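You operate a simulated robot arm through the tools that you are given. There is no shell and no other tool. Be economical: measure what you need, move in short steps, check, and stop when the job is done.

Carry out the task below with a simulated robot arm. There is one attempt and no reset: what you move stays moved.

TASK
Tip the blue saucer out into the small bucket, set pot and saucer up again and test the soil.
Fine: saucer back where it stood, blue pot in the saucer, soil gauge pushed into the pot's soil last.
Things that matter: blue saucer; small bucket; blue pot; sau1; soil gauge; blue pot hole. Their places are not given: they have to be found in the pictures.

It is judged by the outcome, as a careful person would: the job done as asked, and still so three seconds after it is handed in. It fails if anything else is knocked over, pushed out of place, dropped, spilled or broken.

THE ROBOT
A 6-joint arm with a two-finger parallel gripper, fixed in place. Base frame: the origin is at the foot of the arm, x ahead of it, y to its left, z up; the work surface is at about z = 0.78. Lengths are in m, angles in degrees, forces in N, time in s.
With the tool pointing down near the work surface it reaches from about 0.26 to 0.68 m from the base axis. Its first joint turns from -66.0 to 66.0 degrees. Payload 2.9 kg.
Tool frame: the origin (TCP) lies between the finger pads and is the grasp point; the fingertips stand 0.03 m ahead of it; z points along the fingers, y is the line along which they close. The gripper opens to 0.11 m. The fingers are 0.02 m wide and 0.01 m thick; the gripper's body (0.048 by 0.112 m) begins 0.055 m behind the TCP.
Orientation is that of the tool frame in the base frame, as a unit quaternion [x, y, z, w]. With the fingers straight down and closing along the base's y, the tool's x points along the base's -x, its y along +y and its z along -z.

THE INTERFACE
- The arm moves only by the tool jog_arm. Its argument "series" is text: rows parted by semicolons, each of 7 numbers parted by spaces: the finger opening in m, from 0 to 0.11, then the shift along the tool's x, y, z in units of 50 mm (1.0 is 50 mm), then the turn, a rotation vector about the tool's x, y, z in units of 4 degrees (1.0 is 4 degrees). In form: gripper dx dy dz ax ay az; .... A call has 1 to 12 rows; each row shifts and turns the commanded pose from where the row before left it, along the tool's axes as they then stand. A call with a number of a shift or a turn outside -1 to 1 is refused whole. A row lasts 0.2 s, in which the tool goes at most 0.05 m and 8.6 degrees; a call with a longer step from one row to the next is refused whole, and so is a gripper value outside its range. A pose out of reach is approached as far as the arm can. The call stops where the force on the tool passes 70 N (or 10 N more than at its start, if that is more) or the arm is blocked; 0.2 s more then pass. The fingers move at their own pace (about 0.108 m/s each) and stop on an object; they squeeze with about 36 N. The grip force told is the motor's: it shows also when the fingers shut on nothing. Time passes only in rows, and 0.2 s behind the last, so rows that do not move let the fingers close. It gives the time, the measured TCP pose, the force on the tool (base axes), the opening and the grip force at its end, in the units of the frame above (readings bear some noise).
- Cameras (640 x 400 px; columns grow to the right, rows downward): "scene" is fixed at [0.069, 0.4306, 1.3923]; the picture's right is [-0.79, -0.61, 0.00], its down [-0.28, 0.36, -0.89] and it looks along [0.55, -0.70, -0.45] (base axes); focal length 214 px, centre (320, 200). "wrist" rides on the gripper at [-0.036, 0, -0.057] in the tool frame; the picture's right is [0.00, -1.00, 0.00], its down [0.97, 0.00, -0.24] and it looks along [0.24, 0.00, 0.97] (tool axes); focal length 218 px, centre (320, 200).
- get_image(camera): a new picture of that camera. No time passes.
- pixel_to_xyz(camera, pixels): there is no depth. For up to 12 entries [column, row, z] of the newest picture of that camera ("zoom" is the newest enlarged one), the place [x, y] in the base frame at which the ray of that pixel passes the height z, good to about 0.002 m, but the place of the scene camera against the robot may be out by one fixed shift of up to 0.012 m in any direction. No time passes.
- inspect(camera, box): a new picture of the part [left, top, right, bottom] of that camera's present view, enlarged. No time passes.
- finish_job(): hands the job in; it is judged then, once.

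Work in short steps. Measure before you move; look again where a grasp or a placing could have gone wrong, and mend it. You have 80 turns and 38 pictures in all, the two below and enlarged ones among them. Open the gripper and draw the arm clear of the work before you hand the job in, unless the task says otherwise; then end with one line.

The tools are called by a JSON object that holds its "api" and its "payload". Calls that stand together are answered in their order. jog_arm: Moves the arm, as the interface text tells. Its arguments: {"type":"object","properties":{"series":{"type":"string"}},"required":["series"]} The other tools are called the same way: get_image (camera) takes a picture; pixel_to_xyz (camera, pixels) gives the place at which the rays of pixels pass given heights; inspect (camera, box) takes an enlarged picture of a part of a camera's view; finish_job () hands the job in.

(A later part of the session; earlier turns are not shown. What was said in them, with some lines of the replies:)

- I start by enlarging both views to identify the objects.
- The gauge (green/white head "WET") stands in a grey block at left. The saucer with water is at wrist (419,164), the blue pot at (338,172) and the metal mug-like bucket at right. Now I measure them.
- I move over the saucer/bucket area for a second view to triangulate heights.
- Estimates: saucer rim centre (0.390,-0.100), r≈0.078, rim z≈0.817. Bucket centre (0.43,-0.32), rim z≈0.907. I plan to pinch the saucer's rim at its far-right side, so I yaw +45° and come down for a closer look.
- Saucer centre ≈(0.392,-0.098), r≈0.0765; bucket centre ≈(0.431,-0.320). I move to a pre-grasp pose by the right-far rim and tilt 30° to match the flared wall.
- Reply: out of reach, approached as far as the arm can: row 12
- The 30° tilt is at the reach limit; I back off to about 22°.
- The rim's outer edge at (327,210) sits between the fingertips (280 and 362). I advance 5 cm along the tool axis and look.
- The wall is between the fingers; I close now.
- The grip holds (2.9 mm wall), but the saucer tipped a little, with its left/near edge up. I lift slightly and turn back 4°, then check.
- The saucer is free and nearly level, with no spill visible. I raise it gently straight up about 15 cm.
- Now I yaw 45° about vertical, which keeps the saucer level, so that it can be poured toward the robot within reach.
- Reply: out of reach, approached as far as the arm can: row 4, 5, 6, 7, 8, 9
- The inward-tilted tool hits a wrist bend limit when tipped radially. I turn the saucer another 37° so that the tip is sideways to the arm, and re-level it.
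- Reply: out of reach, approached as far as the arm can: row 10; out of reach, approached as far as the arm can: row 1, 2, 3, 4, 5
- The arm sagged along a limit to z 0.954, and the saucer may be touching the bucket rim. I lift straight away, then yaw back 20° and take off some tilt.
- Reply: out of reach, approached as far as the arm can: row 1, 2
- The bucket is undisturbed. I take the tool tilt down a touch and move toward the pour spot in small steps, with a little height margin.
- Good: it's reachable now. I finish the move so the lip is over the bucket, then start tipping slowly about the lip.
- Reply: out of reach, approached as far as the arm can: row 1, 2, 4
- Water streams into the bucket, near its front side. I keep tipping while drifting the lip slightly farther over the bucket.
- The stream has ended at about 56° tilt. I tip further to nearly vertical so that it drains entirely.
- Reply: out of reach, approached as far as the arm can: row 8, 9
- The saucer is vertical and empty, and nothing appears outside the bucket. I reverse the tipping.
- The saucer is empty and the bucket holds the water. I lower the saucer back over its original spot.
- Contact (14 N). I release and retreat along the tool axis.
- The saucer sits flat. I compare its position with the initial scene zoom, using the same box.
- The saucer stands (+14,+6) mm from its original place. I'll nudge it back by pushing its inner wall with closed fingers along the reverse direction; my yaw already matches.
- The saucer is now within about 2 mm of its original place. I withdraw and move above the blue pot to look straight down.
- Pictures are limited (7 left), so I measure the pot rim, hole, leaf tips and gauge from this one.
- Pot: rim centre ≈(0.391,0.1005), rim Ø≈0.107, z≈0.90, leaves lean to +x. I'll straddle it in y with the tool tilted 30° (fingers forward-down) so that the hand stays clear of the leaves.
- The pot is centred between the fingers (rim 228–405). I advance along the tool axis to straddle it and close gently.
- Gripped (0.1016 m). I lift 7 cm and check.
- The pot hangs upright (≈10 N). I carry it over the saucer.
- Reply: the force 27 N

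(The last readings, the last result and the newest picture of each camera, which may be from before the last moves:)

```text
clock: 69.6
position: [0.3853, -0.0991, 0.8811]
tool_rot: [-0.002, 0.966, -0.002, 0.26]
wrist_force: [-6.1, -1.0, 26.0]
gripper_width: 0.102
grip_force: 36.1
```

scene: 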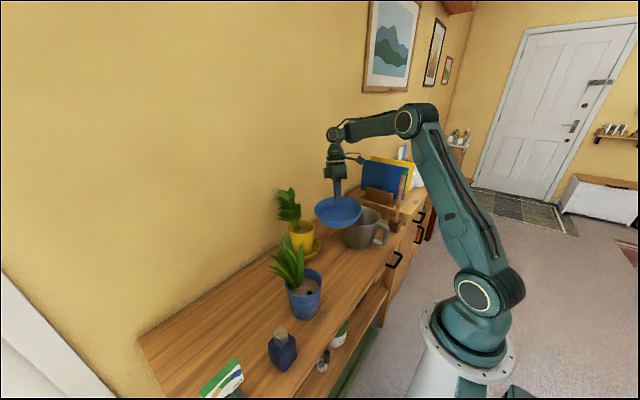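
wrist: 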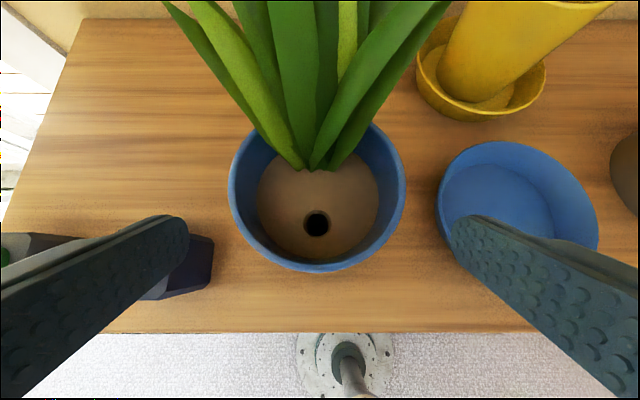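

Seated (contact at 26 N). I ease up 1 mm, open, and withdraw along the tool axis.

{"api": "jog_arm", "payload": {"series": "0.05 -0.012 0 -0.02 0 0 0;0.105 0 0 0 0 0 0;0.11 0 0 0 0 0 0;0.11 0 0 0 0 0 0;0.11 0 0 -0.2 0 0 0;0.11 0 0 -0.4 0 0 0;0.11 0 0 -0.5 0 0 0;0.11 0 0 -0.6 0 0 0;0.11 0 0 -0.6 0 0 0;0.11 0 0 -0.6 0 0 0;0.11 0 0 0 0 0 0"}}

{"api": "get_image", "payload": {"camera": "wrist"}}

```text
clock: 72.0
position: [0.3135, -0.0987, 1.008]
tool_rot: [-0.001, 0.967, -0.002, 0.255]
wrist_force: [0.5, -0.1, 0.7]
gripper_width: 0.11
grip_force: 0.1
```

```text
3 pictures are left
```

wrist: 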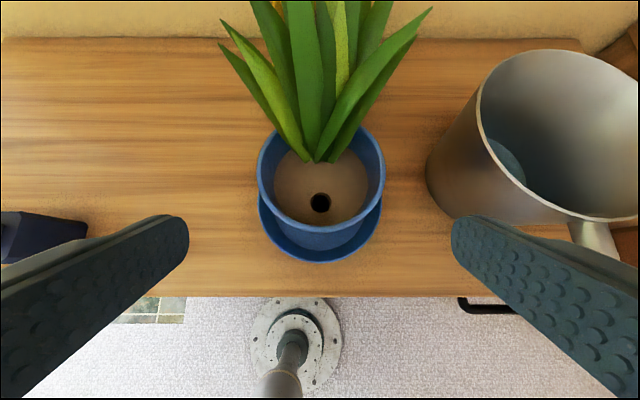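

The pot stands in the saucer. I record the hole and saucer places, then move over to the soil gauge (triangulated: stem ≈(0.343,0.379), head plate ≈6 cm wide in y, z 0.867–0.942).

{"api": "pixel_to_xyz", "payload": {"camera": "wrist", "pixels": [[320, 203, 0.87], [320, 203, 0.88], [257, 185, 0.905], [386, 185, 0.905], [320, 262, 0.817], [322, 226, 0.905]]}}

{"api": "jog_arm", "payload": {"series": "0.11 -0.2 0 -0.35 0 0 0;0.11 -0.06 0.871 -0.035 0 0 0;0.11 -0.06 0.871 -0.035 0 0 0;0.11 -0.06 0.871 -0.035 0 0 0;0.11 -0.06 0.871 -0.035 0 0 0;0.11 -0.06 0.871 -0.035 0 0 0;0.11 -0.06 0.871 -0.035 0 0 0;0.11 -0.06 0.871 -0.035 0 0 0;0.11 -0.06 0.871 -0.035 0 0 0;0.11 -0.06 0.871 -0.035 0 0 0;0.11 -0.06 0.871 -0.035 0 0 0;0.11 -0.06 0.871 -0.035 0 0 0"}}

```text
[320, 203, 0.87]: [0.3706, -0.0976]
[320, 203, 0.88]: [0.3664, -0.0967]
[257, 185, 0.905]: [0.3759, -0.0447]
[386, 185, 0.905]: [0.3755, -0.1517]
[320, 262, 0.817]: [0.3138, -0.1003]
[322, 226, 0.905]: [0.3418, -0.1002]
```

```text
clock: 74.6
position: [0.3307, 0.3805, 1.0568]
tool_rot: [0.0, 0.967, -0.001, 0.255]
wrist_force: [-0.6, 0.8, -0.3]
gripper_width: 0.1097
grip_force: 0.0
```

{"api": "get_image", "payload": {"camera": "wrist"}}

```text
2 pictures are left
```

wrist: 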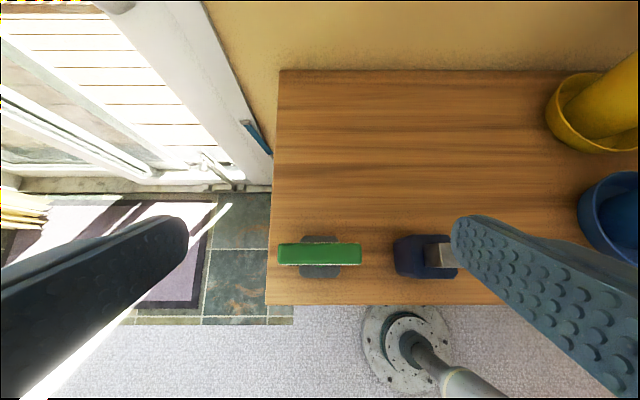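

The gauge head (cols 278–361, row 253) is aligned with y and centred at ≈(0.341,0.380). I descend to straddle it and close.

{"api": "jog_arm", "payload": {"series": "0.1 0.265 0 0.502 0 0 0;0.095 0.265 0 0.502 0 0 0;0.095 0.265 0 0.502 0 0 0;0.095 0.265 0 0.502 0 0 0;0.095 0.265 0 0.502 0 0 0;0.095 0 0 0 0 0 0;0.08 0 0 0 0 0 0;0.07 0 0 0 0 0 0;0.06 0 0 0 0 0 0;0.05 0 0 0 0 0 0;0.04 0 0 0 0 0 0;0.03 0 0 0 0 0 0"}}

```text
clock: 77.2
position: [0.3351, 0.378, 0.9164]
tool_rot: [-0.001, 0.967, -0.001, 0.254]
wrist_force: [0.1, 0.1, -0.6]
gripper_width: 0.0697
grip_force: 36.0
```

Gripped at 0.0697 m. I pull the gauge straight up out of its block.

{"api": "jog_arm", "payload": {"series": "0.03 -0.08 0 -0.14 0 0 0;0.03 -0.1645 0 -0.29 0 0 0;0.03 -0.1645 0 -0.29 0 0 0;0.03 -0.1645 0 -0.29 0 0 0;0.03 -0.1645 0 -0.29 0 0 0;0.03 -0.1645 0 -0.29 0 0 0;0.03 -0.1645 0 -0.29 0 0 0;0.03 -0.1645 0 -0.29 0 0 0;0.03 -0.1645 0 -0.29 0 0 0;0.03 0 0 0 0 0 0"}}

{"api": "inspect", "payload": {"camera": "scene", "box": [140, 200, 400, 400]}}

```text
clock: 79.4
position: [0.3354, 0.3793, 1.0585]
tool_rot: [0.0, 0.967, -0.002, 0.254]
wrist_force: [0.6, 0.0, -0.2]
gripper_width: 0.0695
grip_force: 35.3
```

```text
2.00 times, centred on (270, 300) of scene
```

zoom: 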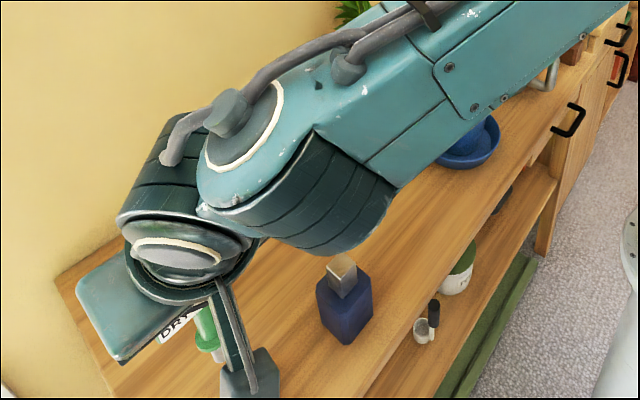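

The gauge is free and its block still stands. I carry it over to the pot's hole at ≈(0.3725,-0.0977), staying above rim height.

{"api": "jog_arm", "payload": {"series": "0.03 -0.06 -0.795 -0.005 0 0 0;0.03 -0.06 -0.795 -0.005 0 0 0;0.03 -0.06 -0.795 -0.005 0 0 0;0.03 -0.06 -0.795 -0.005 0 0 0;0.03 -0.06 -0.795 -0.005 0 0 0;0.03 -0.06 -0.795 -0.005 0 0 0;0.03 -0.06 -0.795 -0.005 0 0 0;0.03 -0.06 -0.795 -0.005 0 0 0;0.03 -0.06 -0.795 -0.005 0 0 0;0.03 -0.06 -0.795 -0.005 0 0 0;0.03 -0.06 -0.795 -0.005 0 0 0;0.03 -0.06 -0.795 -0.005 0 0 0"}}

```text
clock: 82.0
position: [0.3652, -0.0975, 1.08]
tool_rot: [-0.002, 0.967, -0.001, 0.255]
wrist_force: [0.1, 0.6, -1.2]
gripper_width: 0.0693
grip_force: 35.6
```

I lower it, quickly at first and then slowly, watching the force.

{"api": "jog_arm", "payload": {"series": "0.03 0.1775 0 0.313 0 0 0;0.03 0.1775 0 0.313 0 0 0;0.03 0.1775 0 0.313 0 0 0;0.03 0.1775 0 0.313 0 0 0;0.03 0 0 0 0 0 0;0.03 0.049 0 0.087 0 0 0;0.03 0.049 0 0.087 0 0 0;0.03 0.049 0 0.087 0 0 0;0.03 0.049 0 0.087 0 0 0"}}

```text
clock: 84.0
position: [0.3656, -0.0986, 0.9867]
tool_rot: [0.0, 0.967, -0.002, 0.255]
wrist_force: [0.1, 0.2, -0.6]
gripper_width: 0.0696
grip_force: 36.7
```

{"api": "jog_arm", "payload": {"series": "0.03 0.039 0 0.07 0 0 0;0.03 0.039 0 0.07 0 0 0;0.03 0.039 0 0.07 0 0 0;0.03 0 0 0 0 0 0"}}

```text
clock: 85.0
position: [0.3659, -0.0982, 0.976]
tool_rot: [0.0, 0.967, -0.002, 0.255]
wrist_force: [0.0, 0.0, -1.3]
gripper_width: 0.0696
grip_force: 36.4
```

{"api": "jog_arm", "payload": {"series": "0.03 0.03 0 0.052 0 0 0;0.03 0.03 0 0.052 0 0 0;0.03 0.03 0 0.052 0 0 0;0.03 0 0 0 0 0 0"}}

{"api": "jog_arm", "payload": {"series": "0.03 0.03 0 0.052 0 0 0;0.03 0.03 0 0.052 0 0 0;0.03 0 0 0 0 0 0"}}

```text
clock: 86.0
position: [0.3654, -0.0978, 0.9661]
tool_rot: [0.0, 0.967, -0.002, 0.255]
wrist_force: [0.3, -0.7, -0.8]
gripper_width: 0.0694
grip_force: 35.9
```

```text
clock: 86.8
position: [0.3648, -0.0988, 0.9601]
tool_rot: [0.0, 0.967, -0.002, 0.255]
wrist_force: [-0.5, -0.2, 0.0]
gripper_width: 0.0692
grip_force: 36.1
```

{"api": "jog_arm", "payload": {"series": "0.03 0.03 0 0.052 0 0 0;0.03 0.03 0 0.052 0 0 0;0.03 0 0 0 0 0 0"}}

{"api": "jog_arm", "payload": {"series": "0.03 0.03 0 0.052 0 0 0;0.03 0.03 0 0.052 0 0 0;0.03 0 0 0 0 0 0"}}

```text
clock: 87.6
position: [0.3676, -0.0991, 0.9552]
tool_rot: [-0.001, 0.966, -0.003, 0.258]
wrist_force: [1.4, 1.1, 29.3]
gripper_width: 0.0696
grip_force: 35.7
```

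```text
clock: 88.4
position: [0.3656, -0.0982, 0.9488]
tool_rot: [0.0, 0.967, -0.002, 0.257]
wrist_force: [0.2, 2.0, 32.3]
gripper_width: 0.0694
grip_force: 36.0
```

Resistance of 29–32 N came at just the height where the collar should meet the soil. I use the last picture to check.

{"api": "inspect", "payload": {"camera": "scene", "box": [270, 180, 390, 290]}}

```text
3.64 times, centred on (330, 235) of scene
```

zoom: 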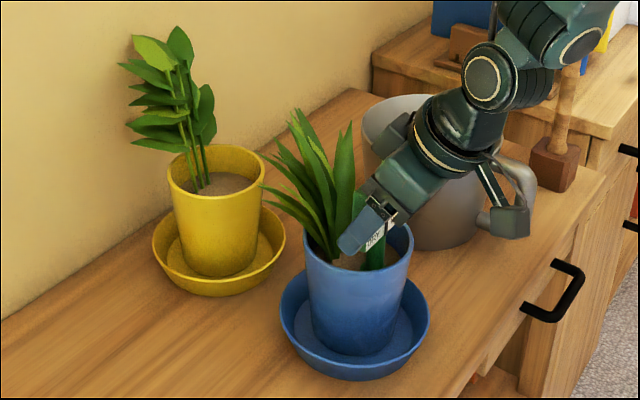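

The green stem goes into the pot's soil, upright. I press once more a few millimetres to make sure it is fully seated.

{"api": "jog_arm", "payload": {"series": "0.03 0.03 0 0.052 0 0 0;0.03 0.03 0 0.052 0 0 0;0.03 0 0 0 0 0 0"}}

```text
clock: 89.2
position: [0.3653, -0.0991, 0.9432]
tool_rot: [0.0, 0.967, -0.002, 0.256]
wrist_force: [-1.7, 1.4, 33.4]
gripper_width: 0.0694
grip_force: 35.7
```

{"api": "jog_arm", "payload": {"series": "0.03 0.03 0 0.052 0 0 0;0.03 0.03 0 0.052 0 0 0;0.03 0 0 0 0 0 0"}}

```text
clock: 90.0
position: [0.365, -0.0987, 0.9368]
tool_rot: [0.0, 0.967, -0.002, 0.255]
wrist_force: [-2.8, -0.3, 32.2]
gripper_width: 0.0694
grip_force: 36.3
```

Force is steady, so the gauge is seated. I release with a small opening to keep clear of the rim and leaves, withdraw along the tool axis, then draw back.

{"api": "jog_arm", "payload": {"series": "0.074 0 0 0 0 0 0;0.077 0 0 0 0 0 0;0.077 0 0 0 0 0 0;0.077 0 0 -0.15 0 0 0;0.079 0 0 -0.3 0 0 0;0.08 0 0 -0.4 0 0 0;0.08 0 0 -0.5 0 0 0;0.08 0 0 -0.6 0 0 0;0.08 0 0 -0.6 0 0 0;0.08 0 0 -0.6 0 0 0;0.08 0 0 0 0 0 0"}}

```text
clock: 92.4
position: [0.287, -0.0977, 1.0734]
tool_rot: [0.0, 0.967, -0.001, 0.255]
wrist_force: [0.5, 0.6, 0.3]
gripper_width: 0.0799
grip_force: 0.1
```

{"api": "jog_arm", "payload": {"series": "0.1 -0.3 0 -0.52 0 0 0;0.11 -0.3 0 -0.52 0 0 0;0.11 -0.3 0 -0.52 0 0 0;0.11 -0.3 0 -0.52 0 0 0;0.11 0 0 0 0 0 0;0.11 0 0 0 0 0 0"}}

```text
clock: 93.8
position: [0.2886, -0.0974, 1.1946]
tool_rot: [0.0, 0.967, -0.002, 0.254]
wrist_force: [-0.5, -0.1, -0.3]
gripper_width: 0.1101
grip_force: 0.1
```

{"api": "finish_job", "payload": {}}

```text
The job is handed in.
```

I tipped the saucer's water into the bucket, put the saucer back within about 2 mm of where it stood, set the blue pot in it, and pushed the soil gauge into the pot's soil last. I saw the gauge standing in the soil before I let go of it; I had no pictures left to check after letting go.
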